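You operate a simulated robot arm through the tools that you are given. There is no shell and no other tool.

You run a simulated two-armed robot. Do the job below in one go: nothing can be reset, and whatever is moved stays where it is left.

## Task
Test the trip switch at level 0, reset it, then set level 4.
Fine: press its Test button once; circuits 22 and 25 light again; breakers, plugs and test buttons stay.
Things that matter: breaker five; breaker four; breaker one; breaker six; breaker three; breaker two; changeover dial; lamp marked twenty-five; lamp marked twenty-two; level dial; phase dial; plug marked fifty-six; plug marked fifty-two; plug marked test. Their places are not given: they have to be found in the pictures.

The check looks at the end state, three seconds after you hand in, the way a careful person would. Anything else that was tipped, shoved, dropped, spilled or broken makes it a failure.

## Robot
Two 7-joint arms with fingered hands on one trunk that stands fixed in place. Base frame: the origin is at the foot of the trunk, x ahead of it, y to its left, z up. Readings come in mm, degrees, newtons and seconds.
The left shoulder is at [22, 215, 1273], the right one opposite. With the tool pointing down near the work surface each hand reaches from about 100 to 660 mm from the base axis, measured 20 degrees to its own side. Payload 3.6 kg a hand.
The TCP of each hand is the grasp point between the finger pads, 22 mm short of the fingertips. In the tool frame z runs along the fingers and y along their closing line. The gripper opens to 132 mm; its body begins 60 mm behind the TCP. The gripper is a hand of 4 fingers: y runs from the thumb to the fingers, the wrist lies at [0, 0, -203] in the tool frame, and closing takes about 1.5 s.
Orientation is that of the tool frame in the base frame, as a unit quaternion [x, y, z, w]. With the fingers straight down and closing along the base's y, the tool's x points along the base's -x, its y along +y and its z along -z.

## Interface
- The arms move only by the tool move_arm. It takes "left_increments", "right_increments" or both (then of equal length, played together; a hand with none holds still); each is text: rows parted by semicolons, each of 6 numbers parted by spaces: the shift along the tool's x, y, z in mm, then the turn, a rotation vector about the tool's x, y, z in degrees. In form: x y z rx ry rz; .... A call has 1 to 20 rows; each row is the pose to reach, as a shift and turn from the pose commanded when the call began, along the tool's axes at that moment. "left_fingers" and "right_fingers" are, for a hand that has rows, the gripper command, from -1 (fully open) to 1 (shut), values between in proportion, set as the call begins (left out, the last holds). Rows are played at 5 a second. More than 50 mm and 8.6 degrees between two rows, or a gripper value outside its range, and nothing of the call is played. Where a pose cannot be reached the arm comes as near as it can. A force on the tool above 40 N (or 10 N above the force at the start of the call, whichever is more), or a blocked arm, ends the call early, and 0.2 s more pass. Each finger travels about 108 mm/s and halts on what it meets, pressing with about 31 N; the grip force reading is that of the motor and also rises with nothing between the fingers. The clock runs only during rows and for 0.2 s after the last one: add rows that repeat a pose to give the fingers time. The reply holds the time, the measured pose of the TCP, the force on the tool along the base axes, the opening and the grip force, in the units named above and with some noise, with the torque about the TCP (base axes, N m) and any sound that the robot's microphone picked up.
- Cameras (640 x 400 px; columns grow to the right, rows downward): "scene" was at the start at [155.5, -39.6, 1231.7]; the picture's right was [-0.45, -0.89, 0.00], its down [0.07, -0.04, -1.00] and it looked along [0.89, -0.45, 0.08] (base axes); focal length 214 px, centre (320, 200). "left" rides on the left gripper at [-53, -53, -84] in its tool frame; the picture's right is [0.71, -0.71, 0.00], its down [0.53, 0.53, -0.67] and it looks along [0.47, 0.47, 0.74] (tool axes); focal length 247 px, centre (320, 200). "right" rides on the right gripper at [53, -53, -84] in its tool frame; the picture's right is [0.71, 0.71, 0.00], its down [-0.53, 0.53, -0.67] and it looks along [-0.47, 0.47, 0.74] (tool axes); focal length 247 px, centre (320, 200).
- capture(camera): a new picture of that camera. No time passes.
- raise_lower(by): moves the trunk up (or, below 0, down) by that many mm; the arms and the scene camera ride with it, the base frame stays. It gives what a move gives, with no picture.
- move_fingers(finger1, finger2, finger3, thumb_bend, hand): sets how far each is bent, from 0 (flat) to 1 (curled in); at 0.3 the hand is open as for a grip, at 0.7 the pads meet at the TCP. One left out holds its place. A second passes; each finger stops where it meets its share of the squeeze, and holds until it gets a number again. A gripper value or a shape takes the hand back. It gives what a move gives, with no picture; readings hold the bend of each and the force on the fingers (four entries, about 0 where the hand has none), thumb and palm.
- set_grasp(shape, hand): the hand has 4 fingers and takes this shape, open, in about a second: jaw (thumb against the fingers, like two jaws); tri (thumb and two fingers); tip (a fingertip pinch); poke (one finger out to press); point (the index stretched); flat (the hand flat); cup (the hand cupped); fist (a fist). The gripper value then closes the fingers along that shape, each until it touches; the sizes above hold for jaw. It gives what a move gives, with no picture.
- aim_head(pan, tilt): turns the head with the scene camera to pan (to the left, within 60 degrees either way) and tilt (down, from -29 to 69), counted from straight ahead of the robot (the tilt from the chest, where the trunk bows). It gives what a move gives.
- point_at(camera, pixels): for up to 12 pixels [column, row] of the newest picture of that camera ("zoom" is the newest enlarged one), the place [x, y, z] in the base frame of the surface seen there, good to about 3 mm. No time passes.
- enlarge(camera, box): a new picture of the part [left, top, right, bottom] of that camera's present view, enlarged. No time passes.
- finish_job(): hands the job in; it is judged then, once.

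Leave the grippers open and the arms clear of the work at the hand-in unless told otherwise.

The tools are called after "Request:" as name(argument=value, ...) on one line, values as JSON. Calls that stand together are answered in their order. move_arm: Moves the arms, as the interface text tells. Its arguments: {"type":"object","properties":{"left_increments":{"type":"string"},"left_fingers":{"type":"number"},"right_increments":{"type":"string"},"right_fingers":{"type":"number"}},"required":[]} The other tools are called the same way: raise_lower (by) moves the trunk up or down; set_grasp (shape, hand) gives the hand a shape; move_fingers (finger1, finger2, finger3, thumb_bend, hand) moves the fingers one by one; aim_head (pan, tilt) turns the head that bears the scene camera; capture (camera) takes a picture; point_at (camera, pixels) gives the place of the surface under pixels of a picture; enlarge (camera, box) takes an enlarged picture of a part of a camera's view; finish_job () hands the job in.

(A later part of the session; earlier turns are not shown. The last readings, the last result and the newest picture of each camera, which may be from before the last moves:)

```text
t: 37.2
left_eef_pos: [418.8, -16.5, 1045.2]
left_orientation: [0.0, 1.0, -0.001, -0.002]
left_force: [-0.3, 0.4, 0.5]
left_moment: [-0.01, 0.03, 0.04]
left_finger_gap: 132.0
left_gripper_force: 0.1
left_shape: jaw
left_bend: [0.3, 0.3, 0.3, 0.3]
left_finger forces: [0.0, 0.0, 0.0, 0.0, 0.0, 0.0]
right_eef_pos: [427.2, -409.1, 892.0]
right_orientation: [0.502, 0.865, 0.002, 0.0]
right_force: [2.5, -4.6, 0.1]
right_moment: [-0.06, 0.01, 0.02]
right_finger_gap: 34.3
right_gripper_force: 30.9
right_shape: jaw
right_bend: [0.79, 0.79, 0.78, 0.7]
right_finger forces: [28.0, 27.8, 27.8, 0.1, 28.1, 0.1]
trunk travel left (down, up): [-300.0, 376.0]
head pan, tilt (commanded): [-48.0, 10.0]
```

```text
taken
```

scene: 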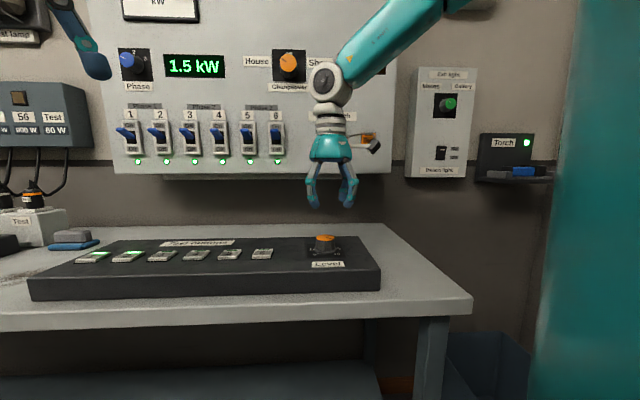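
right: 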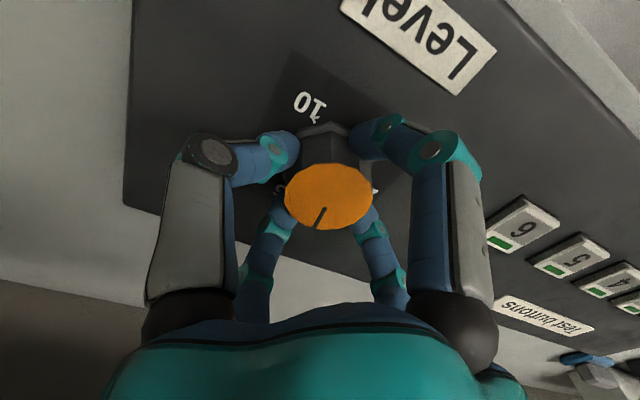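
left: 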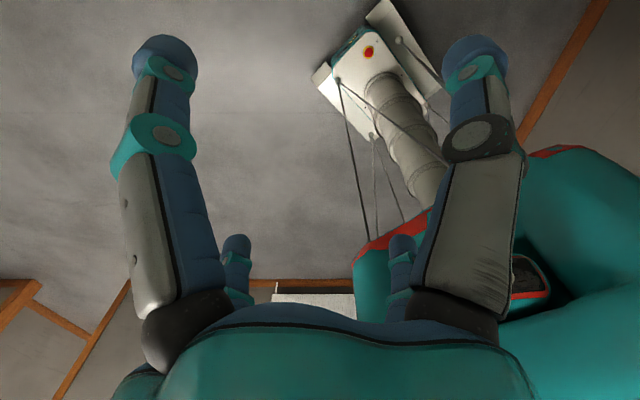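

Gripped again evenly. I turn 122° counter-clockwise, stopping just short of 0, to look before the last few degrees.

Request:
move_arm(right_increments="0 0 0 0 0 -8; 0 0 0 0 0 -16; 0 0 0 0 0 -24; 0 0 0 0 0 -32; 0 0 0 0 0 -40; 0 0 0 0 0 -48; 0 0 0 0 0 -56; 0 0 0 0 0 -64; 0 0 0 0 0 -72; 0 0 0 0 0 -80; 0 0 0 0 0 -88; 0 0 0 0 0 -96; 0 0 0 0 0 -104; 0 0 0 0 0 -112; 0 0 0 0 0 -118; 0 0 0 0 0 -122; 0 0 0 0 0 -122")

Request:
capture(camera="right")

Request:
enlarge(camera="right", box=[230, 80, 422, 260])

```text
t: 40.8
left_eef_pos: [420.9, -14.0, 1045.5]
left_orientation: [0.0, 1.0, -0.001, -0.002]
left_force: [-0.7, -0.2, 0.2]
left_moment: [0.02, 0.02, 0.07]
left_finger_gap: 131.8
left_gripper_force: 0.2
left_shape: jaw
left_bend: [0.3, 0.3, 0.3, 0.3]
left_finger forces: [0.0, 0.1, 0.0, 0.0, 0.1, 0.0]
right_eef_pos: [428.8, -403.0, 891.1]
right_orientation: [-0.517, 0.856, 0.001, 0.002]
right_force: [11.7, 24.3, -8.2]
right_moment: [0.41, -0.23, -0.04]
right_finger_gap: 34.2
right_gripper_force: 31.0
right_shape: jaw
right_bend: [0.79, 0.79, 0.77, 0.7]
right_finger forces: [25.4, 27.5, 33.1, 0.1, 30.4, 0.0]
trunk travel left (down, up): [-300.0, 376.0]
head pan, tilt (commanded): [-48.0, 10.0]
```

```text
taken
```

right: 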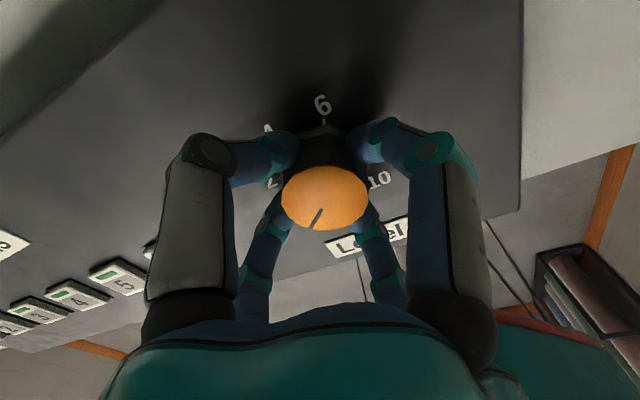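

```text
2.22 times, centred on (326, 170) of right
```

zoom: 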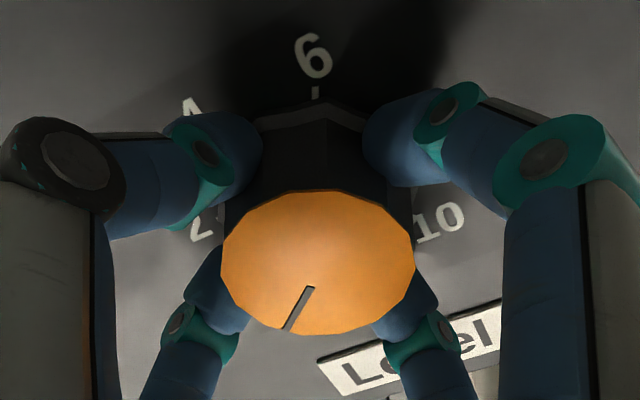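

The mark now points towards the 0 region (lower left). I measure its direction.

Request:
point_at(camera="zoom", pixels=[[310, 290], [289, 325], [225, 260], [410, 262], [318, 195], [318, 330], [315, 88]])

```text
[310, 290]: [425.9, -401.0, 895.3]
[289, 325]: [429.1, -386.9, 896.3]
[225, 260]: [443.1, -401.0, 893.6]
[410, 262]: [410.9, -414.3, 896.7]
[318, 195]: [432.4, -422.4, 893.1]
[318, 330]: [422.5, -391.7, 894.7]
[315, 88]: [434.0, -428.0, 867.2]
```

The mark is at bearing about 80–85°, and 0 is at 90°. I turn 8° further counter-clockwise.

Request:
move_arm(right_increments="0 0 0 0 0 -4; 0 0 0 0 0 -8; 0 0 0 0 0 -8; 0 0 0 0 0 -8")

Request:
enlarge(camera="right", box=[230, 80, 422, 260])

Request:
point_at(camera="zoom", pixels=[[310, 290], [289, 325], [225, 260], [410, 262], [318, 195], [318, 330], [315, 88]])

```text
t: 41.8
left_eef_pos: [419.4, -15.4, 1044.5]
left_orientation: [0.0, 1.0, -0.001, -0.001]
left_force: [-0.5, -0.3, 0.2]
left_moment: [0.0, 0.02, -0.04]
left_finger_gap: 132.0
left_gripper_force: 0.0
left_shape: jaw
left_bend: [0.3, 0.3, 0.3, 0.3]
left_finger forces: [0.0, 0.0, 0.0, 0.1, 0.0, 0.1]
right_eef_pos: [428.7, -404.5, 892.1]
right_orientation: [-0.572, 0.82, 0.003, 0.002]
right_force: [6.6, 26.4, -12.1]
right_moment: [0.47, -0.15, -0.48]
right_finger_gap: 33.6
right_gripper_force: 30.8
right_shape: jaw
right_bend: [0.79, 0.79, 0.77, 0.7]
right_finger forces: [24.5, 27.1, 32.2, 0.1, 28.1, 0.1]
trunk travel left (down, up): [-300.0, 376.0]
head pan, tilt (commanded): [-48.0, 10.0]
```

```text
2.22 times, centred on (326, 170) of right
```

zoom: 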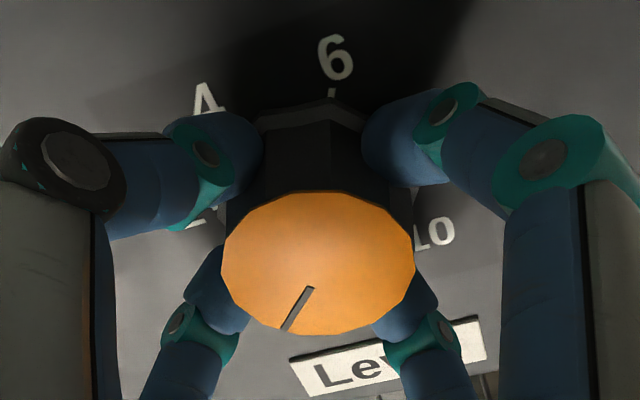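

```text
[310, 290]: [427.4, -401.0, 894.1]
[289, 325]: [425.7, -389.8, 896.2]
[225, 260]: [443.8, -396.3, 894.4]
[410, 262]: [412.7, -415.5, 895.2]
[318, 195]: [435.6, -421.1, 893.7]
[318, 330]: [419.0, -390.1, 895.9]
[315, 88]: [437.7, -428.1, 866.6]
```

A torque of −0.48 N m appeared: the knob has reached its end stop at 0. I open the fingers and check the reading.

Request:
move_arm(right_increments="0 0 0 0 0 0; 0 0 0 0 0 0; 0 0 0 0 0 0; 0 0 0 0 0 0", right_fingers=-0.05)

Request:
move_arm(right_increments="0 0 -30 0 0 0; 0 0 -60 0 0 0; 0 0 -95 0 0 0; 0 0 -95 0 0 0")

Request:
enlarge(camera="right", box=[230, 40, 422, 160])

```text
t: 42.8
left_eef_pos: [419.4, -16.6, 1046.0]
left_orientation: [0.0, 1.0, -0.001, -0.001]
left_force: [0.1, 1.0, 0.0]
left_moment: [0.02, -0.01, 0.03]
left_finger_gap: 132.1
left_gripper_force: 0.1
left_shape: jaw
left_bend: [0.3, 0.3, 0.3, 0.3]
left_finger forces: [0.0, 0.1, 0.0, 0.1, 0.0, 0.0]
right_eef_pos: [428.2, -407.3, 891.7]
right_orientation: [-0.573, 0.819, 0.0, 0.0]
right_force: [0.6, -0.1, -0.9]
right_moment: [0.02, -0.02, 0.02]
right_finger_gap: 68.7
right_gripper_force: 0.0
right_shape: jaw
right_bend: [0.35, 0.35, 0.35, 0.7]
right_finger forces: [0.0, 0.1, 0.1, 0.0, 0.1, 0.0]
trunk travel left (down, up): [-300.0, 376.0]
head pan, tilt (commanded): [-48.0, 10.0]
```

```text
t: 43.8
left_eef_pos: [419.3, -17.2, 1046.0]
left_orientation: [0.0, 1.0, 0.0, -0.001]
left_force: [-0.6, 0.3, 0.0]
left_moment: [0.01, -0.02, 0.0]
left_finger_gap: 131.9
left_gripper_force: 0.1
left_shape: jaw
left_bend: [0.3, 0.3, 0.3, 0.3]
left_finger forces: [0.1, 0.1, 0.1, 0.1, 0.0, 0.0]
right_eef_pos: [424.6, -409.1, 989.3]
right_orientation: [-0.573, 0.82, 0.0, 0.001]
right_force: [0.0, 0.4, 0.3]
right_moment: [-0.01, -0.01, -0.02]
right_finger_gap: 68.8
right_gripper_force: 0.0
right_shape: jaw
right_bend: [0.35, 0.35, 0.35, 0.7]
right_finger forces: [0.0, 0.0, 0.0, 0.0, 0.0, 0.0]
trunk travel left (down, up): [-300.0, 376.0]
head pan, tilt (commanded): [-48.0, 10.0]
```

```text
3.33 times, centred on (326, 100) of right
```

zoom: 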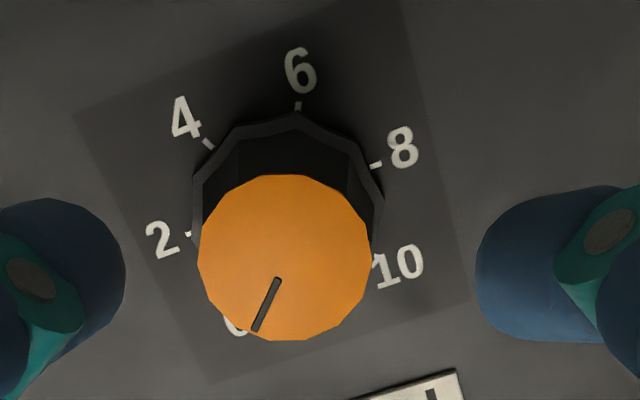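

The mark points at the "0" (partly hidden at 235,325). I verify with measured points.

Request:
point_at(camera="zoom", pixels=[[279, 281], [256, 328], [202, 255], [368, 255], [286, 178], [286, 337], [298, 104], [209, 143], [376, 165], [374, 258]])

Request:
enlarge(camera="scene", box=[280, 180, 376, 240])

```text
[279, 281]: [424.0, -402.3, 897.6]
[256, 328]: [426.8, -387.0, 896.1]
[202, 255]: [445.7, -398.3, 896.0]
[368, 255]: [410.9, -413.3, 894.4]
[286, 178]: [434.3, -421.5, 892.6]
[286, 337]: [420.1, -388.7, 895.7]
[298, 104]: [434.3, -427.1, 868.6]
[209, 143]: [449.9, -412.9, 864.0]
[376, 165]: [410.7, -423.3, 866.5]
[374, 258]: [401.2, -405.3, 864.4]
```

```text
6.67 times, centred on (328, 210) of scene
```

zoom: 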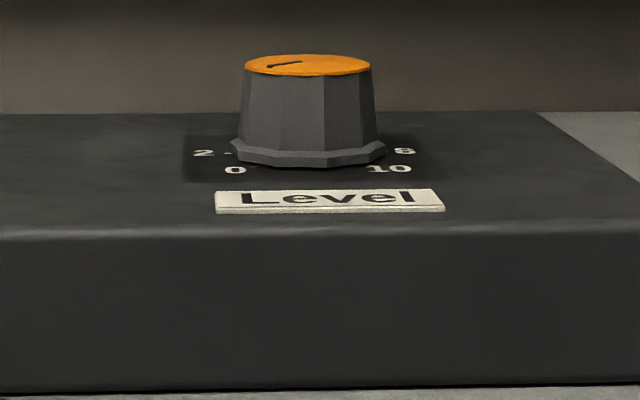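

The mark is at bearing 93°, i.e. at 0. Next is the Test button. I lift the hand 131 mm away from the dial and turn its yaw to face the board squarely (115° clockwise).

Request:
move_arm(right_increments="0 0 -40 0 0 0; 9 5 -80 0 0 7; 19 11 -110 0 0 15; 28 16 -131 0 0 23; 28 16 -131 0 0 31; 28 16 -131 0 0 39; 28 16 -131 0 0 47; 28 16 -131 0 0 55; 28 16 -131 0 0 63; 28 16 -131 0 0 71; 28 16 -131 0 0 79; 28 16 -131 0 0 87; 28 16 -131 0 0 95; 28 16 -131 0 0 103; 28 16 -131 0 0 110; 28 16 -131 0 0 115; 28 16 -131 0 0 115")

Request:
set_grasp(hand="right", shape="poke")

Request:
capture(camera="right")

Request:
capture(camera="scene")

```text
t: 47.4
left_eef_pos: [419.3, -16.6, 1044.5]
left_orientation: [0.0, 1.0, 0.001, -0.001]
left_force: [0.0, 0.5, 0.1]
left_moment: [0.03, 0.01, -0.03]
left_finger_gap: 131.8
left_gripper_force: 0.1
left_shape: jaw
left_bend: [0.3, 0.3, 0.3, 0.3]
left_finger forces: [0.1, 0.0, 0.1, 0.1, 0.0, 0.1]
right_eef_pos: [401.9, -428.5, 1118.1]
right_orientation: [0.385, 0.923, 0.001, 0.0]
right_force: [-0.2, -0.2, -0.5]
right_moment: [-0.01, -0.01, 0.0]
right_finger_gap: 69.0
right_gripper_force: 0.0
right_shape: jaw
right_bend: [0.35, 0.35, 0.35, 0.7]
right_finger forces: [0.1, 0.1, 0.1, 0.0, 0.0, 0.1]
trunk travel left (down, up): [-300.0, 376.0]
head pan, tilt (commanded): [-48.0, 10.0]
```

```text
t: 48.3
left_eef_pos: [418.0, -15.9, 1045.8]
left_orientation: [0.0, 1.0, 0.001, -0.001]
left_force: [0.0, 0.2, -0.2]
left_moment: [-0.01, 0.03, -0.02]
left_finger_gap: 131.8
left_gripper_force: 0.1
left_shape: jaw
left_bend: [0.3, 0.3, 0.3, 0.3]
left_finger forces: [0.1, 0.1, 0.1, 0.0, 0.0, 0.0]
right_eef_pos: [402.5, -429.6, 1118.1]
right_orientation: [0.384, 0.923, 0.0, -0.001]
right_force: [0.9, 0.8, 0.1]
right_moment: [-0.02, 0.01, 0.01]
right_finger_gap: 0.2
right_gripper_force: 0.2
right_shape: poke
right_bend: [1.0, 1.0, 1.0, 0.91]
right_finger forces: [0.0, 0.0, 0.0, 0.0, 0.1, 0.0]
trunk travel left (down, up): [-300.0, 376.0]
head pan, tilt (commanded): [-48.0, 10.0]
```

```text
taken
```

right: 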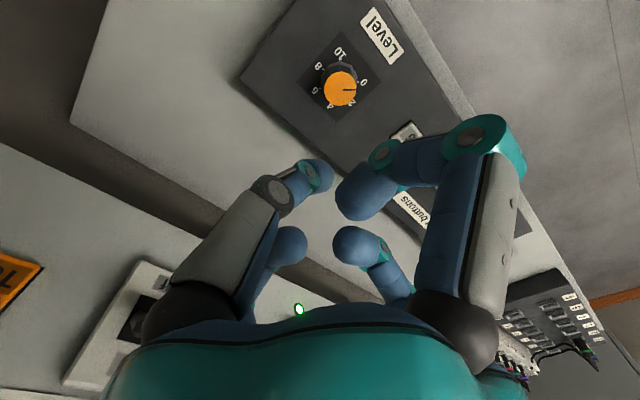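

```text
taken
```

scene: 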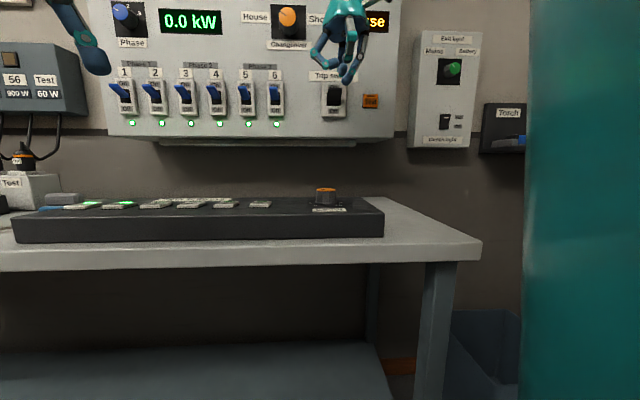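

The display now reads 0.0 kW and the torch light seems out. I check the trip switch and the lamps before doing anything else.

Request:
enlarge(camera="scene", box=[290, 60, 410, 135])

Request:
enlarge(camera="scene", box=[0, 0, 250, 156])

Request:
enlarge(camera="right", box=[60, 230, 252, 350])

```text
5.33 times, centred on (350, 98) of scene
```

zoom: 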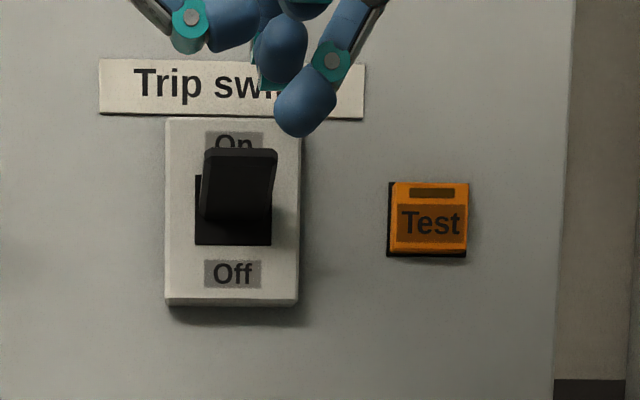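

```text
2.56 times, centred on (125, 78) of scene
```

zoom: 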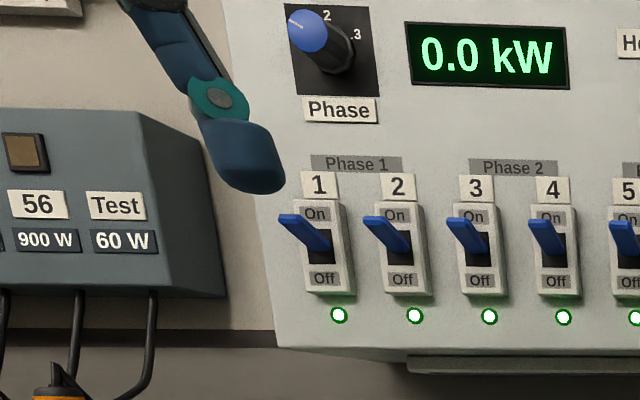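

```text
3.33 times, centred on (156, 290) of right
```

zoom: 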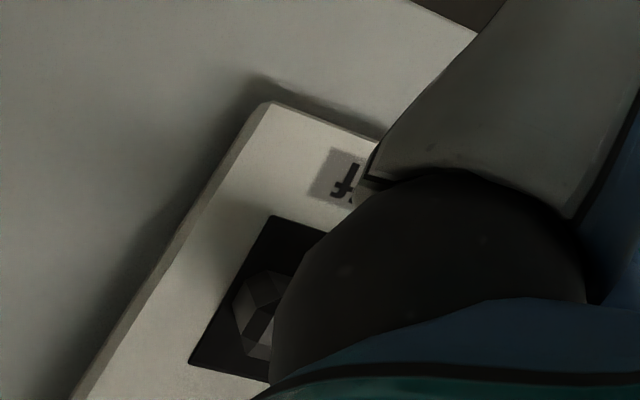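

The trip switch is still On and all breakers are On; the drop to 0.0 kW goes with level 0. I glance at the lamp box to see lamps 22 and 25.

Request:
aim_head(pan=-22, tilt=-5)

Request:
capture(camera="scene")

```text
t: 49.2
left_eef_pos: [419.2, -16.0, 1046.9]
left_orientation: [0.0, 1.0, 0.001, -0.001]
left_force: [-0.1, 0.5, 0.2]
left_moment: [0.0, -0.02, 0.04]
left_finger_gap: 131.7
left_gripper_force: 0.0
left_shape: jaw
left_bend: [0.3, 0.3, 0.3, 0.3]
left_finger forces: [0.0, 0.0, 0.1, 0.0, 0.1, 0.0]
right_eef_pos: [403.0, -429.4, 1118.5]
right_orientation: [0.384, 0.923, 0.001, 0.001]
right_force: [-0.4, -0.6, -0.2]
right_moment: [-0.02, 0.02, 0.01]
right_finger_gap: 0.1
right_gripper_force: 0.0
right_shape: poke
right_bend: [1.0, 1.0, 1.0, 0.91]
right_finger forces: [0.0, 0.1, 0.0, 0.1, 0.0, 0.0]
trunk travel left (down, up): [-300.0, 376.0]
head pan, tilt (commanded): [-22.0, -5.0]
```

```text
taken
```

scene: 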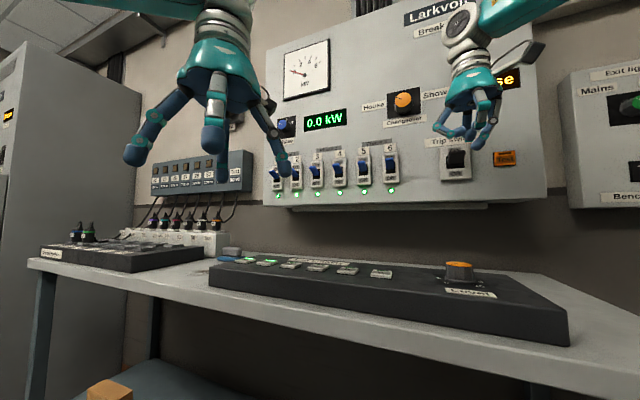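

Lamps 22 and 25 are dark because of level 0, as expected. I enlarge the right hand to see what the poke shape looks like.

Request:
enlarge(camera="scene", box=[400, 40, 560, 190])

Request:
enlarge(camera="right", box=[200, 100, 540, 320])

```text
2.67 times, centred on (480, 115) of scene
```

zoom: 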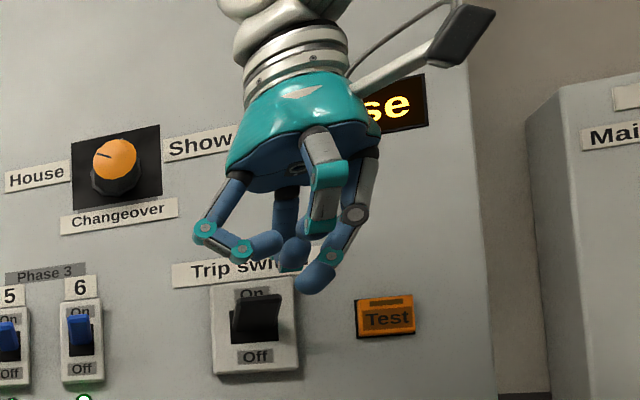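

```text
1.82 times, centred on (370, 210) of right
```

zoom: 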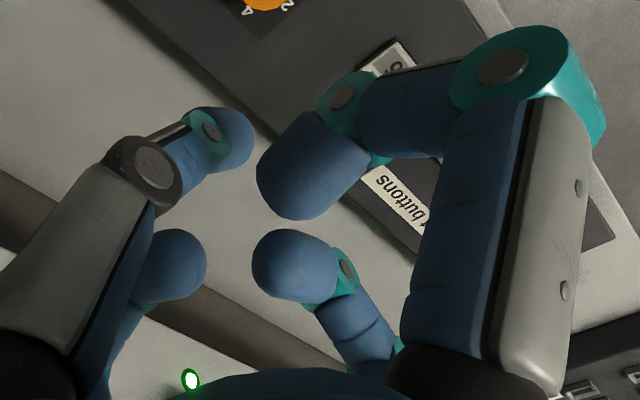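

One finger (the thumb side, tip at (316,175) in the right picture) sticks out lowest while the other three curl up. I measure the fingertips' places.

Request:
point_at(camera="right", pixels=[[318, 175], [326, 180], [312, 170], [365, 195], [355, 245], [290, 243], [268, 190], [330, 175]])

Request:
point_at(camera="scene", pixels=[[479, 145], [476, 149], [482, 149], [472, 137], [462, 130], [490, 120]])

```text
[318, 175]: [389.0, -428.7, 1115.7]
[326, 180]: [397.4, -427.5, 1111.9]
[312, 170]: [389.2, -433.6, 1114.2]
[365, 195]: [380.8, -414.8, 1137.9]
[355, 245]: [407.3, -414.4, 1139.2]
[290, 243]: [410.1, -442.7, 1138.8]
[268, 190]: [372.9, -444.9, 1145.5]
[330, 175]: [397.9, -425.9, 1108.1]
```

```text
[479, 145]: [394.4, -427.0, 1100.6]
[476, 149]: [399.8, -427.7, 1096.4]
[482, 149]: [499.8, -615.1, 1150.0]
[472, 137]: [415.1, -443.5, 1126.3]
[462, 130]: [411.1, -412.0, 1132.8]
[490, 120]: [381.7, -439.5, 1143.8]
```

The poking fingertip sits on the tool axis about 22 mm beyond the TCP, and the other fingers are some 25–30 mm further back. I now pitch the hand up 90° so that it points squarely at the board, staying about 180 mm in front of it.

Request:
move_arm(right_increments="0 0 0 0 -7.5 0; 0 0 0 0 -15 0; 0 0 0 0 -22.5 0; 0 0 0 0 -30 0; 0 0 0 0 -37.5 0; 0 0 0 0 -45 0; 0 0 0 0 -52.5 0; 0 0 0 0 -60 0; 0 0 0 0 -67.5 0; 0 0 0 0 -75 0; 0 0 0 0 -82.5 0; 0 0 0 0 -90 0; 0 0 0 0 -90 0")

Request:
aim_head(pan=-50, tilt=0)

Request:
capture(camera="scene")

Request:
capture(camera="right")

```text
t: 52.0
left_eef_pos: [417.8, -16.6, 1046.6]
left_orientation: [0.0, 1.0, 0.0, 0.0]
left_force: [-1.6, -1.2, -0.7]
left_moment: [-0.03, 0.03, 0.0]
left_finger_gap: 132.0
left_gripper_force: 0.2
left_shape: jaw
left_bend: [0.3, 0.3, 0.3, 0.3]
left_finger forces: [0.0, 0.0, 0.0, 0.0, 0.1, 0.0]
right_eef_pos: [421.7, -456.9, 1120.0]
right_orientation: [0.27, 0.653, -0.27, 0.654]
right_force: [-0.8, -0.3, 0.0]
right_moment: [0.01, 0.04, 0.01]
right_finger_gap: 0.0
right_gripper_force: 0.0
right_shape: poke
right_bend: [1.0, 1.0, 1.0, 0.91]
right_finger forces: [0.0, 0.0, 0.1, 0.0, 0.1, 0.0]
right hand out of reach, approached as far as the arm can: row 6, 7, 8, 9, 10, 11, 12, 13
trunk travel left (down, up): [-300.0, 376.0]
head pan, tilt (commanded): [-22.0, -5.0]
```

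```text
t: 53.0
left_eef_pos: [418.4, -16.3, 1045.6]
left_orientation: [0.0, 1.0, 0.001, -0.001]
left_force: [-0.1, -0.5, -0.1]
left_moment: [0.0, -0.01, -0.03]
left_finger_gap: 131.9
left_gripper_force: 0.2
left_shape: jaw
left_bend: [0.3, 0.3, 0.3, 0.3]
left_finger forces: [0.1, 0.0, 0.0, 0.1, 0.0, 0.1]
right_eef_pos: [425.1, -457.1, 1120.6]
right_orientation: [0.27, 0.653, -0.27, 0.654]
right_force: [-0.6, 0.2, 0.2]
right_moment: [0.05, 0.05, -0.02]
right_finger_gap: 0.1
right_gripper_force: 0.1
right_shape: poke
right_bend: [1.0, 1.0, 1.0, 0.91]
right_finger forces: [0.0, 0.0, 0.1, 0.0, 0.0, 0.1]
trunk travel left (down, up): [-300.0, 376.0]
head pan, tilt (commanded): [-50.0, 0.0]
```

```text
taken
```

scene: 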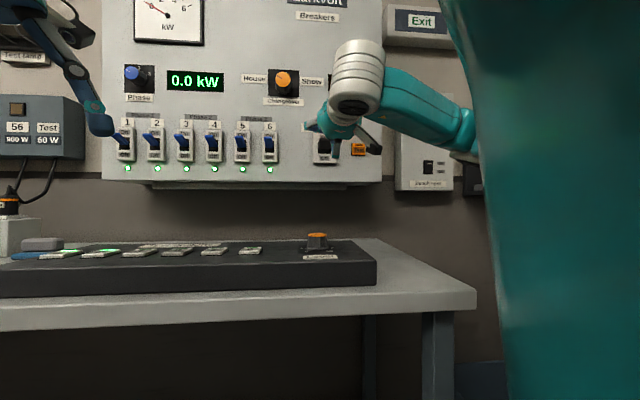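

```text
taken
```

right: 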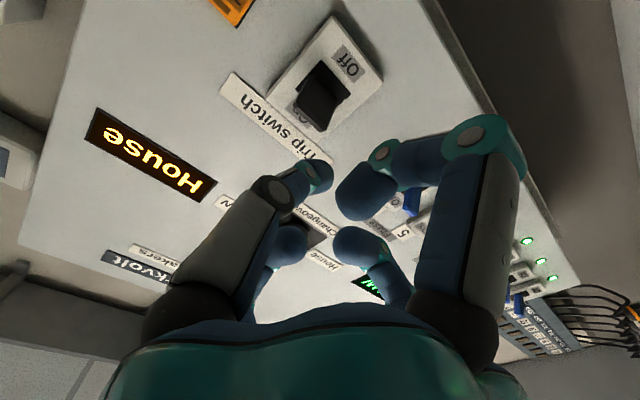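

The hand now points squarely at the board; the arm shifted the TCP to (423,-457,1120), clear of everything. The Test button is 101 mm to the right. I move right first, then forward until the fingertip is about 40 mm in front of the button.

Request:
move_arm(right_increments="0 -35 0 0 0 0; 0 -70 0 0 0 0; 1 -101 0 0 0 0; 1 -101 35 0 0 0; 1 -101 70 0 0 0; 1 -101 97 0 0 0; 1 -101 97 0 0 0")

Request:
capture(camera="scene")

Request:
capture(camera="right")

```text
t: 54.6
left_eef_pos: [418.9, -16.9, 1046.1]
left_orientation: [0.0, 1.0, 0.0, 0.0]
left_force: [0.1, 0.1, 0.0]
left_moment: [-0.03, 0.0, 0.03]
left_finger_gap: 131.7
left_gripper_force: 0.1
left_shape: jaw
left_bend: [0.3, 0.3, 0.3, 0.3]
left_finger forces: [0.1, 0.0, 0.0, 0.1, 0.0, 0.0]
right_eef_pos: [421.1, -598.5, 1121.7]
right_orientation: [0.272, 0.652, -0.271, 0.653]
right_force: [-0.6, -0.6, -0.2]
right_moment: [-0.02, 0.01, 0.03]
right_finger_gap: 0.1
right_gripper_force: 0.0
right_shape: poke
right_bend: [1.0, 1.0, 1.0, 0.91]
right_finger forces: [0.0, 0.0, 0.0, 0.0, 0.0, 0.0]
right hand out of reach, approached as far as the arm can: row 1, 2, 3
trunk travel left (down, up): [-300.0, 376.0]
head pan, tilt (commanded): [-50.0, 0.0]
```

```text
taken
```

scene: 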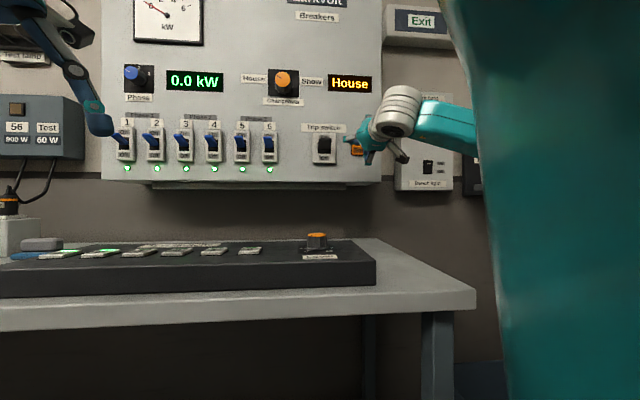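

```text
taken
```

right: 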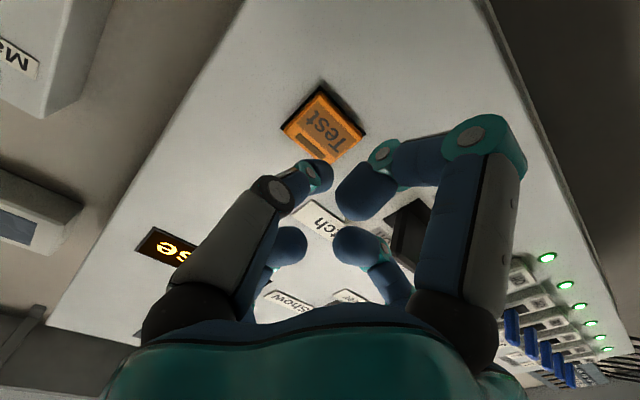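

The fingertip is about 40 mm in front of the button, which shows at (323,127) in the hand camera. I measure the button's face again from here.

Request:
enlarge(camera="right", box=[260, 70, 388, 190])

Request:
point_at(camera="right", pixels=[[324, 90], [284, 128], [362, 134], [330, 158], [325, 126], [300, 110], [345, 112], [318, 175], [326, 170]])

```text
3.33 times, centred on (324, 130) of right
```

zoom: 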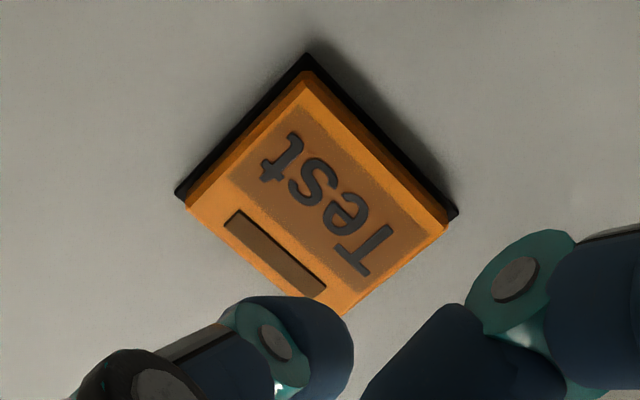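

```text
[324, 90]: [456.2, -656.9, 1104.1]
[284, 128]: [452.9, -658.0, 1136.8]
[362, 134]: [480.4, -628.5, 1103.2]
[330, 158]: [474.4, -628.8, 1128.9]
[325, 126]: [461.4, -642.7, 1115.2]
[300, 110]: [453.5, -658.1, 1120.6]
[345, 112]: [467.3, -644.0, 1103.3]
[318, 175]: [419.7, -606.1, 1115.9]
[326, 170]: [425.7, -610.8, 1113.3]
```

The button centre is at u≈125, z≈1120, in line with the fingertip; its face is about 38 mm ahead. I advance slowly 37 mm, to near contact.

Request:
move_arm(right_increments="0 0 15 0 0 0; 0 0 25 0 0 0; 0 0 32 0 0 0; 0 0 35 0 0 0; 0 0 35 0 0 0")

Request:
capture(camera="right")

```text
t: 55.8
left_eef_pos: [419.3, -16.9, 1045.5]
left_orientation: [0.0, 1.0, 0.0, 0.0]
left_force: [1.5, -0.3, 0.3]
left_moment: [-0.03, 0.01, -0.01]
left_finger_gap: 131.9
left_gripper_force: 0.1
left_shape: jaw
left_bend: [0.3, 0.3, 0.3, 0.3]
left_finger forces: [0.0, 0.0, 0.0, 0.1, 0.0, 0.0]
right_eef_pos: [444.2, -624.8, 1121.5]
right_orientation: [0.271, 0.653, -0.27, 0.653]
right_force: [-0.2, 0.3, 1.0]
right_moment: [-0.01, -0.01, 0.01]
right_finger_gap: 0.3
right_gripper_force: 0.0
right_shape: poke
right_bend: [1.0, 1.0, 1.0, 0.91]
right_finger forces: [0.1, 0.0, 0.0, 0.0, 0.1, 0.0]
trunk travel left (down, up): [-300.0, 376.0]
head pan, tilt (commanded): [-50.0, 0.0]
```

```text
taken
```

right: 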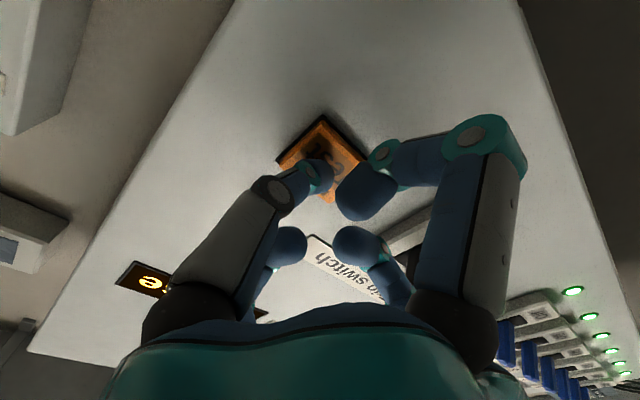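

No contact yet (force ~0), fingertip a few mm off the button. I press slowly: up to 8 mm further in 2 mm steps, watching force and sound.

Request:
move_arm(right_increments="0 0 2 0 0 0; 0 0 4 0 0 0; 0 0 6 0 0 0; 0 0 8 0 0 0; 0 0 8 0 0 0")

```text
t: 57.0
left_eef_pos: [417.1, -16.4, 1045.4]
left_orientation: [0.0, 1.0, 0.0, 0.001]
left_force: [0.2, -0.5, -0.2]
left_moment: [0.0, -0.03, -0.01]
left_finger_gap: 132.2
left_gripper_force: 0.1
left_shape: jaw
left_bend: [0.3, 0.3, 0.3, 0.3]
left_finger forces: [0.1, 0.1, 0.0, 0.0, 0.1, 0.1]
right_eef_pos: [448.3, -629.8, 1122.3]
right_orientation: [0.271, 0.652, -0.271, 0.654]
right_force: [-7.8, 8.3, -2.5]
right_moment: [0.06, 0.01, 0.01]
right_finger_gap: 0.0
right_gripper_force: 0.2
right_shape: poke
right_bend: [1.0, 1.0, 1.0, 0.91]
right_finger forces: [0.0, 0.0, 0.0, 0.0, 11.0, 0.1]
trunk travel left (down, up): [-300.0, 376.0]
head pan, tilt (commanded): [-50.0, 0.0]
heard: click
```

A click was heard and the thumb carries 11 N: the button is pressed. I retract straight back 45 mm and check the switch.

Request:
move_arm(right_increments="0 0 -10 0 0 0; 0 0 -45 0 0 0; 0 0 -80 0 0 0; 0 0 -80 0 0 0")

Request:
capture(camera="right")

Request:
capture(camera="scene")

Request:
enlarge(camera="scene", box=[290, 110, 400, 180])

```text
t: 58.0
left_eef_pos: [418.7, -16.7, 1045.2]
left_orientation: [0.0, 1.0, 0.001, -0.002]
left_force: [0.3, -0.7, 0.1]
left_moment: [-0.02, 0.01, -0.01]
left_finger_gap: 132.1
left_gripper_force: 0.0
left_shape: jaw
left_bend: [0.3, 0.3, 0.3, 0.3]
left_finger forces: [0.0, 0.0, 0.0, 0.0, 0.0, 0.0]
right_eef_pos: [392.1, -574.0, 1121.4]
right_orientation: [0.272, 0.653, -0.271, 0.653]
right_force: [-0.3, -0.3, 0.4]
right_moment: [-0.02, 0.02, 0.01]
right_finger_gap: 0.1
right_gripper_force: 0.0
right_shape: poke
right_bend: [1.0, 1.0, 1.0, 0.91]
right_finger forces: [0.1, 0.0, 0.0, 0.0, 0.1, 0.1]
trunk travel left (down, up): [-300.0, 376.0]
head pan, tilt (commanded): [-50.0, 0.0]
```

```text
taken
```

right: 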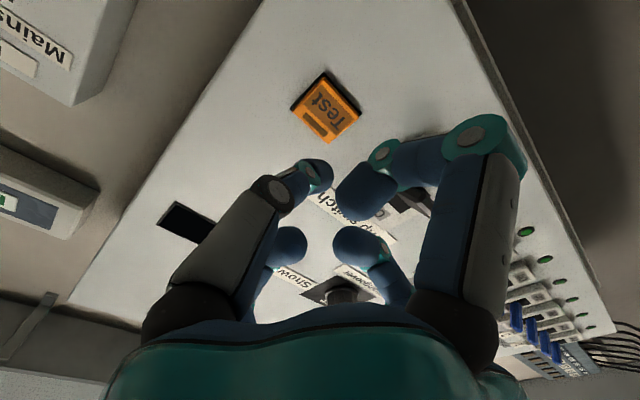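

```text
taken
```

scene: 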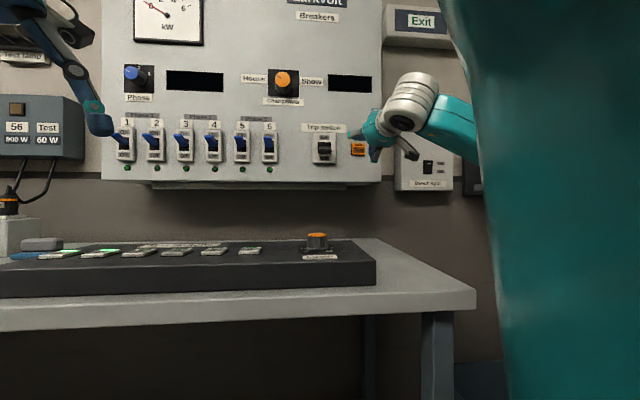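

```text
5.71 times, centred on (345, 145) of scene
```

zoom: 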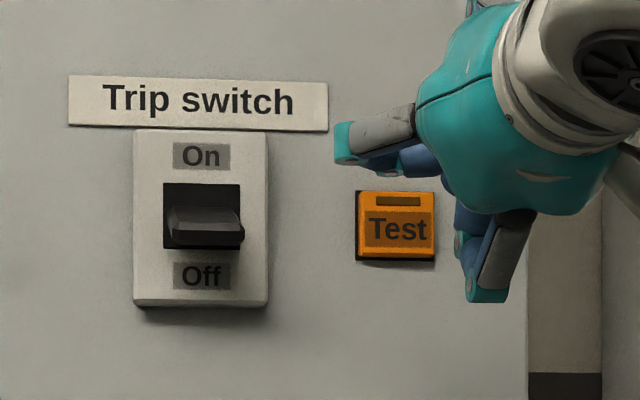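

The switch tripped: the lever dropped, displays and breaker lights are dark. I measure the lever in its present position, in this zoom.

Request:
point_at(camera="zoom", pixels=[[205, 210], [205, 222], [205, 238], [170, 225], [240, 232], [205, 195], [145, 220], [258, 220], [200, 255], [200, 300], [200, 136], [200, 246]])

Request:
enlarge(camera="scene", box=[305, 125, 345, 165])

```text
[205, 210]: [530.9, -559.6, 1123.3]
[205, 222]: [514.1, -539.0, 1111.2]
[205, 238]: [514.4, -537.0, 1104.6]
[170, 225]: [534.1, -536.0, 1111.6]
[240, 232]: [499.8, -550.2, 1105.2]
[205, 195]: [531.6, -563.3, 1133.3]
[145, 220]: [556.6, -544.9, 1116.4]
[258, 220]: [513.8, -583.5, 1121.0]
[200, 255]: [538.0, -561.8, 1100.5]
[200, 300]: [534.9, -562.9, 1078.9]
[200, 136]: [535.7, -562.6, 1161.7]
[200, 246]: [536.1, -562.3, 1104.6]
```

```text
10.00 times, centred on (325, 145) of scene
```

zoom: 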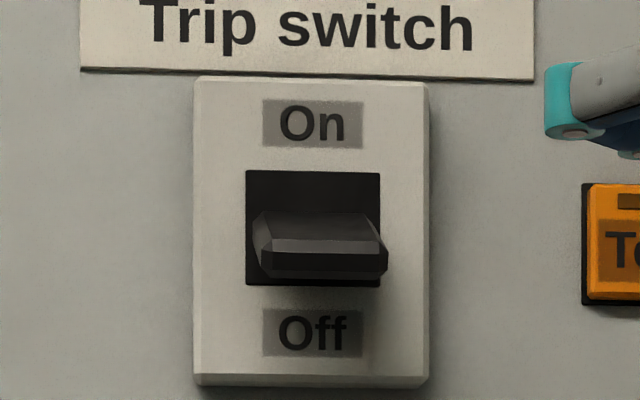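

The lever rests at Off: tip at d≈743, z≈1107, centre u≈20; at On its tip was at z≈1138. I will push it up from below with the poking finger. First I move left 107 mm and down 32 mm at a safe distance (fingertip ~38 mm short of the lever).

Request:
move_arm(right_increments="11 36 0 0 0 0; 22 72 0 0 0 0; 32 107 0 0 0 0; 32 107 0 0 0 0; 32 107 0 0 0 0")

Request:
capture(camera="right")

Request:
capture(camera="scene")

```text
t: 59.2
left_eef_pos: [418.1, -17.0, 1046.0]
left_orientation: [0.0, 1.0, 0.0, 0.0]
left_force: [1.2, 0.0, -0.2]
left_moment: [-0.02, 0.0, 0.01]
left_finger_gap: 132.1
left_gripper_force: 0.0
left_shape: jaw
left_bend: [0.3, 0.3, 0.3, 0.3]
left_finger forces: [0.0, 0.0, 0.0, 0.0, 0.1, 0.1]
right_eef_pos: [453.3, -509.7, 1113.4]
right_orientation: [0.271, 0.655, -0.27, 0.652]
right_force: [0.4, -0.7, -0.5]
right_moment: [0.0, -0.01, 0.0]
right_finger_gap: 0.1
right_gripper_force: 0.1
right_shape: poke
right_bend: [1.0, 1.0, 1.0, 0.91]
right_finger forces: [0.0, 0.1, 0.0, 0.0, 0.0, 0.0]
right hand out of reach, approached as far as the arm can: row 2, 3, 4, 5
trunk travel left (down, up): [-300.0, 376.0]
head pan, tilt (commanded): [-50.0, 0.0]
```

```text
taken
```

right: 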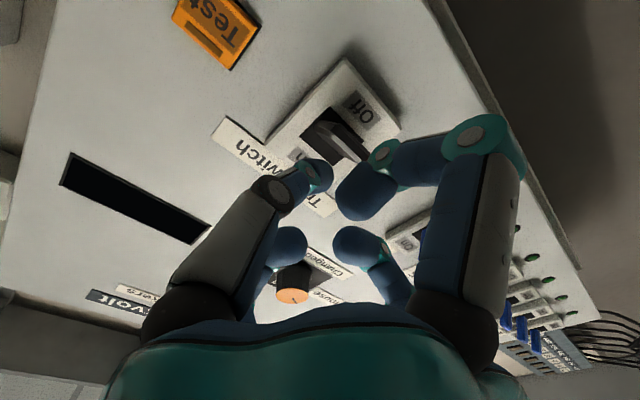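

```text
taken
```

scene: 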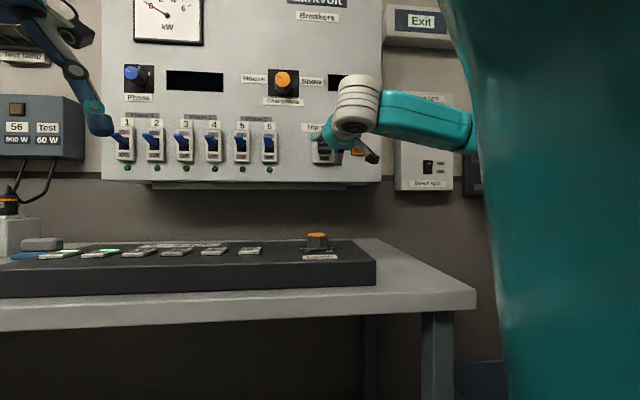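

The arm cannot quite get there with the hand this close in (it stopped at u≈40, z≈1113). I will instead come in from the right: move right 35 mm and down 24 mm, then forward 54 mm beside the lever.

Request:
move_arm(right_increments="0 -35 0 0 0 0; 24 -35 0 0 0 0; 24 -35 20 0 0 0; 24 -35 54 0 0 0; 24 -35 54 0 0 0")

Request:
capture(camera="right")

Request:
enlarge(camera="scene", box=[280, 100, 400, 175])

```text
t: 60.4
left_eef_pos: [418.3, -15.7, 1045.8]
left_orientation: [-0.001, 1.0, 0.0, 0.0]
left_force: [-0.1, -0.8, 0.4]
left_moment: [0.03, 0.02, -0.01]
left_finger_gap: 132.1
left_gripper_force: 0.1
left_shape: jaw
left_bend: [0.3, 0.3, 0.3, 0.3]
left_finger forces: [0.1, 0.0, 0.0, 0.0, 0.0, 0.0]
right_eef_pos: [460.9, -573.2, 1110.7]
right_orientation: [0.272, 0.658, -0.27, 0.649]
right_force: [-0.5, 0.6, -0.9]
right_moment: [-0.01, 0.01, 0.03]
right_finger_gap: 0.2
right_gripper_force: 0.0
right_shape: poke
right_bend: [1.0, 1.0, 1.0, 0.91]
right_finger forces: [0.0, 0.1, 0.1, 0.1, 0.0, 0.0]
right hand out of reach, approached as far as the arm can: row 2, 3, 4, 5
trunk travel left (down, up): [-300.0, 376.0]
head pan, tilt (commanded): [-50.0, 0.0]
```

```text
taken
```

right: 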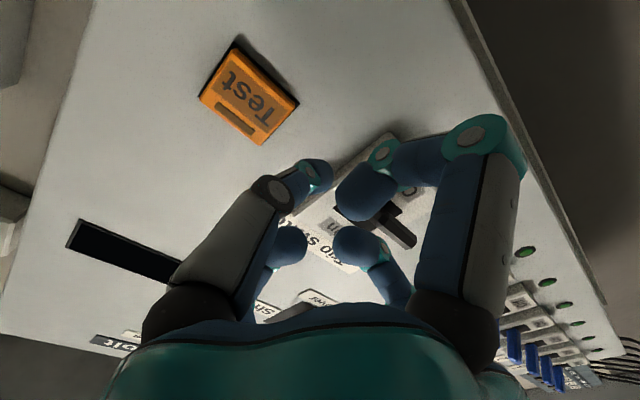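

```text
5.33 times, centred on (340, 138) of scene
```

zoom: 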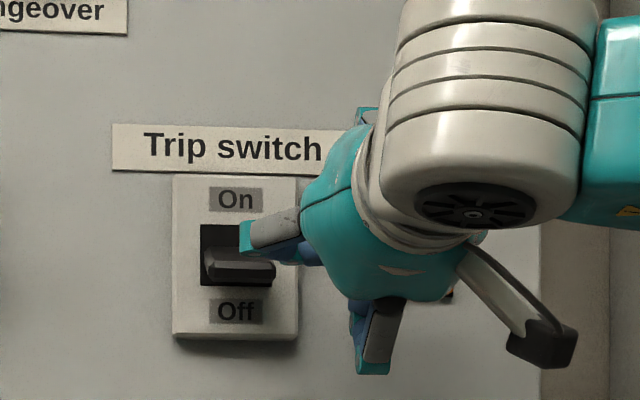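

The limit here is downwards: with this trunk height the level hand cannot go below z≈1110. So I back off 35 mm from the board and lower the trunk 60 mm, which carries the hand down.

Request:
move_arm(right_increments="0 0 -35 0 0 0; 0 0 -35 0 0 0")

Request:
raise_lower(by=-60)

Request:
capture(camera="scene")

Request:
capture(camera="right")

```text
t: 61.0
left_eef_pos: [419.0, -15.3, 1045.1]
left_orientation: [0.0, 1.0, 0.0, 0.0]
left_force: [0.1, -0.3, 0.0]
left_moment: [-0.01, -0.02, 0.0]
left_finger_gap: 131.9
left_gripper_force: 0.1
left_shape: jaw
left_bend: [0.3, 0.3, 0.3, 0.3]
left_finger forces: [0.1, 0.1, 0.1, 0.0, 0.1, 0.0]
right_eef_pos: [435.4, -548.1, 1108.9]
right_orientation: [0.272, 0.654, -0.27, 0.652]
right_force: [-0.1, -0.3, 0.3]
right_moment: [0.0, 0.01, -0.01]
right_finger_gap: 0.0
right_gripper_force: 0.1
right_shape: poke
right_bend: [1.0, 1.0, 1.0, 0.91]
right_finger forces: [0.0, 0.0, 0.0, 0.0, 0.0, 0.0]
trunk travel left (down, up): [-300.0, 376.0]
head pan, tilt (commanded): [-50.0, 0.0]
```

```text
t: 62.0
left_eef_pos: [418.9, -15.8, 986.5]
left_orientation: [0.0, 1.0, 0.0, 0.0]
left_force: [-0.7, 0.4, 0.1]
left_moment: [-0.01, -0.04, -0.01]
left_finger_gap: 131.9
left_gripper_force: 0.1
left_shape: jaw
left_bend: [0.3, 0.3, 0.3, 0.3]
left_finger forces: [0.0, 0.1, 0.0, 0.0, 0.0, 0.0]
right_eef_pos: [435.2, -547.6, 1050.5]
right_orientation: [0.27, 0.653, -0.27, 0.654]
right_force: [-0.3, 0.0, 0.9]
right_moment: [0.0, 0.04, 0.03]
right_finger_gap: 0.0
right_gripper_force: 0.0
right_shape: poke
right_bend: [1.0, 1.0, 1.0, 0.91]
right_finger forces: [0.1, 0.0, 0.0, 0.1, 0.0, 0.0]
trunk travel left (down, up): [-240.0, 436.0]
head pan, tilt (commanded): [-50.0, 0.0]
```

```text
taken
```

scene: 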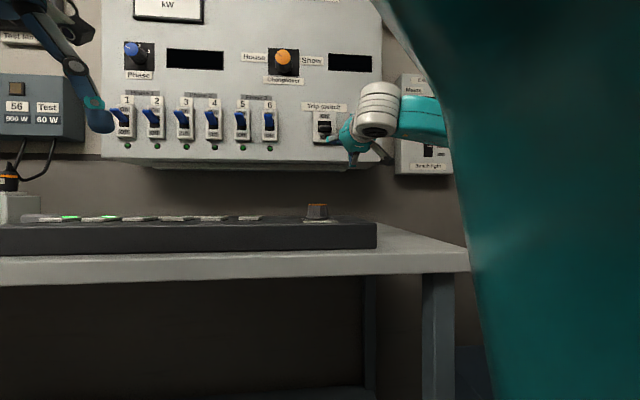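

```text
taken
```

right: 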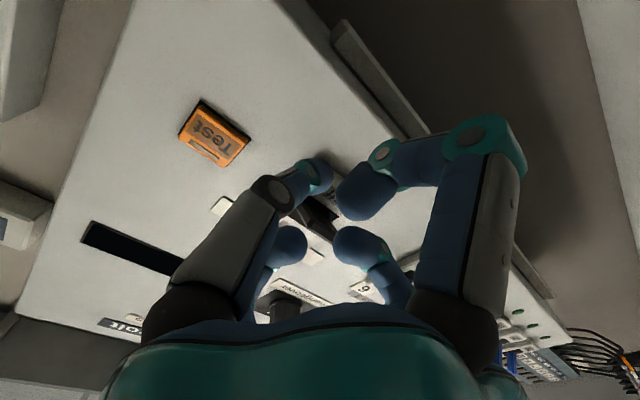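

TCP is now at z≈1050, u≈80, d≈695. I go left 59 mm and up 25 mm to stand below the lever line, still short of the lever.

Request:
move_arm(right_increments="-8 20 0 0 0 0; -16 40 0 0 0 0; -25 59 0 0 0 0; -25 59 0 0 0 0; -25 59 0 0 0 0")

Request:
capture(camera="right")

Request:
enlarge(camera="scene", box=[270, 70, 400, 175])

```text
t: 63.2
left_eef_pos: [417.7, -16.2, 985.6]
left_orientation: [-0.001, 1.0, 0.0, -0.001]
left_force: [-0.1, -0.6, -0.3]
left_moment: [0.01, 0.0, -0.01]
left_finger_gap: 131.7
left_gripper_force: 0.1
left_shape: jaw
left_bend: [0.3, 0.3, 0.3, 0.3]
left_finger forces: [0.0, 0.0, 0.0, 0.1, 0.0, 0.0]
right_eef_pos: [479.9, -505.8, 1074.0]
right_orientation: [0.271, 0.653, -0.27, 0.653]
right_force: [0.2, -0.3, -0.4]
right_moment: [0.0, 0.03, 0.0]
right_finger_gap: 0.4
right_gripper_force: 0.0
right_shape: poke
right_bend: [1.0, 1.0, 1.0, 0.91]
right_finger forces: [0.0, 0.1, 0.1, 0.0, 0.1, 0.0]
trunk travel left (down, up): [-240.0, 436.0]
head pan, tilt (commanded): [-50.0, 0.0]
```

```text
taken
```

right: 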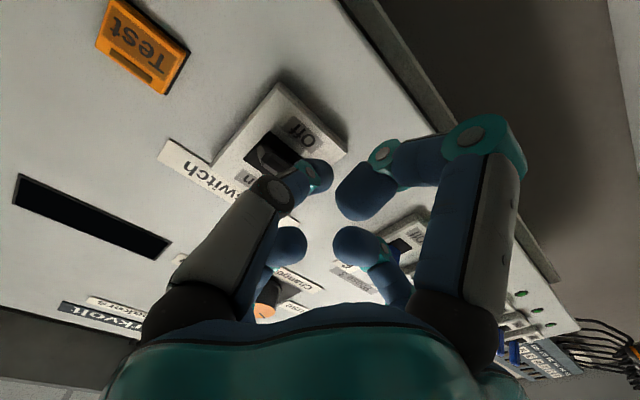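

```text
3.81 times, centred on (335, 122) of scene
```

zoom: 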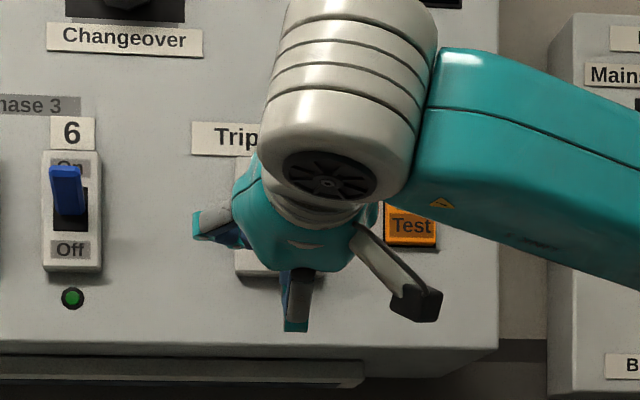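

Now the pose is reached: d≈697, u≈18, z≈1074, below the lever's height. I go forward 38 mm so the fingertip stands under the lever's outer half, about 20 mm short of the plate.

Request:
move_arm(right_increments="0 0 15 0 0 0; 0 0 28 0 0 0; 0 0 38 0 0 0; 0 0 38 0 0 0")

Request:
capture(camera="right")

Request:
enlarge(camera="right", box=[220, 80, 420, 260])

```text
t: 64.2
left_eef_pos: [419.2, -17.3, 985.3]
left_orientation: [0.0, 1.0, 0.0, -0.001]
left_force: [0.0, -0.4, 0.4]
left_moment: [0.01, -0.02, -0.02]
left_finger_gap: 131.8
left_gripper_force: 0.1
left_shape: jaw
left_bend: [0.3, 0.3, 0.3, 0.3]
left_finger forces: [0.0, 0.0, 0.1, 0.1, 0.0, 0.0]
right_eef_pos: [506.0, -532.7, 1073.3]
right_orientation: [0.272, 0.653, -0.271, 0.653]
right_force: [-0.5, 0.0, 0.0]
right_moment: [-0.03, -0.02, 0.0]
right_finger_gap: 0.1
right_gripper_force: 0.1
right_shape: poke
right_bend: [1.0, 1.0, 1.0, 0.91]
right_finger forces: [0.0, 0.0, 0.0, 0.1, 0.1, 0.0]
trunk travel left (down, up): [-240.0, 436.0]
head pan, tilt (commanded): [-50.0, 0.0]
```

```text
taken
```

right: 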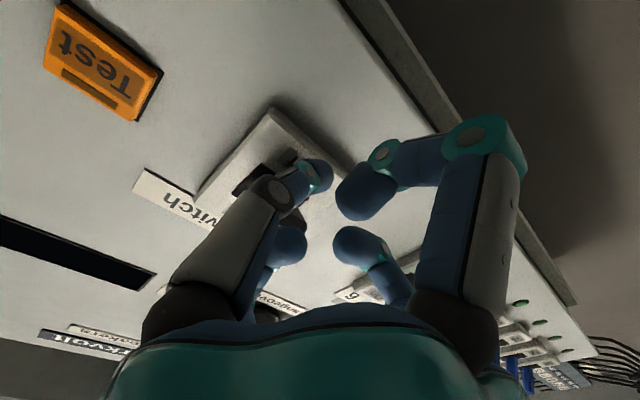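

```text
2.22 times, centred on (320, 170) of right
```

zoom: 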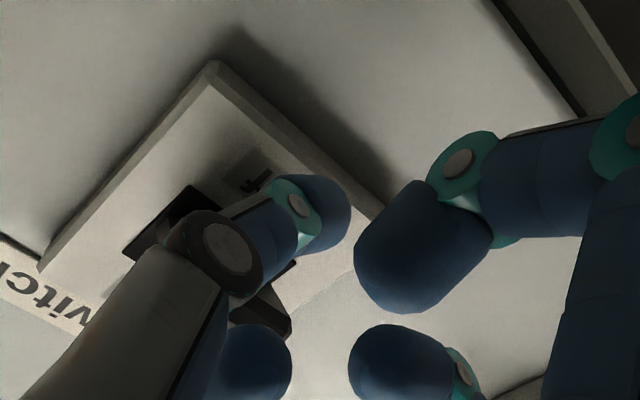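

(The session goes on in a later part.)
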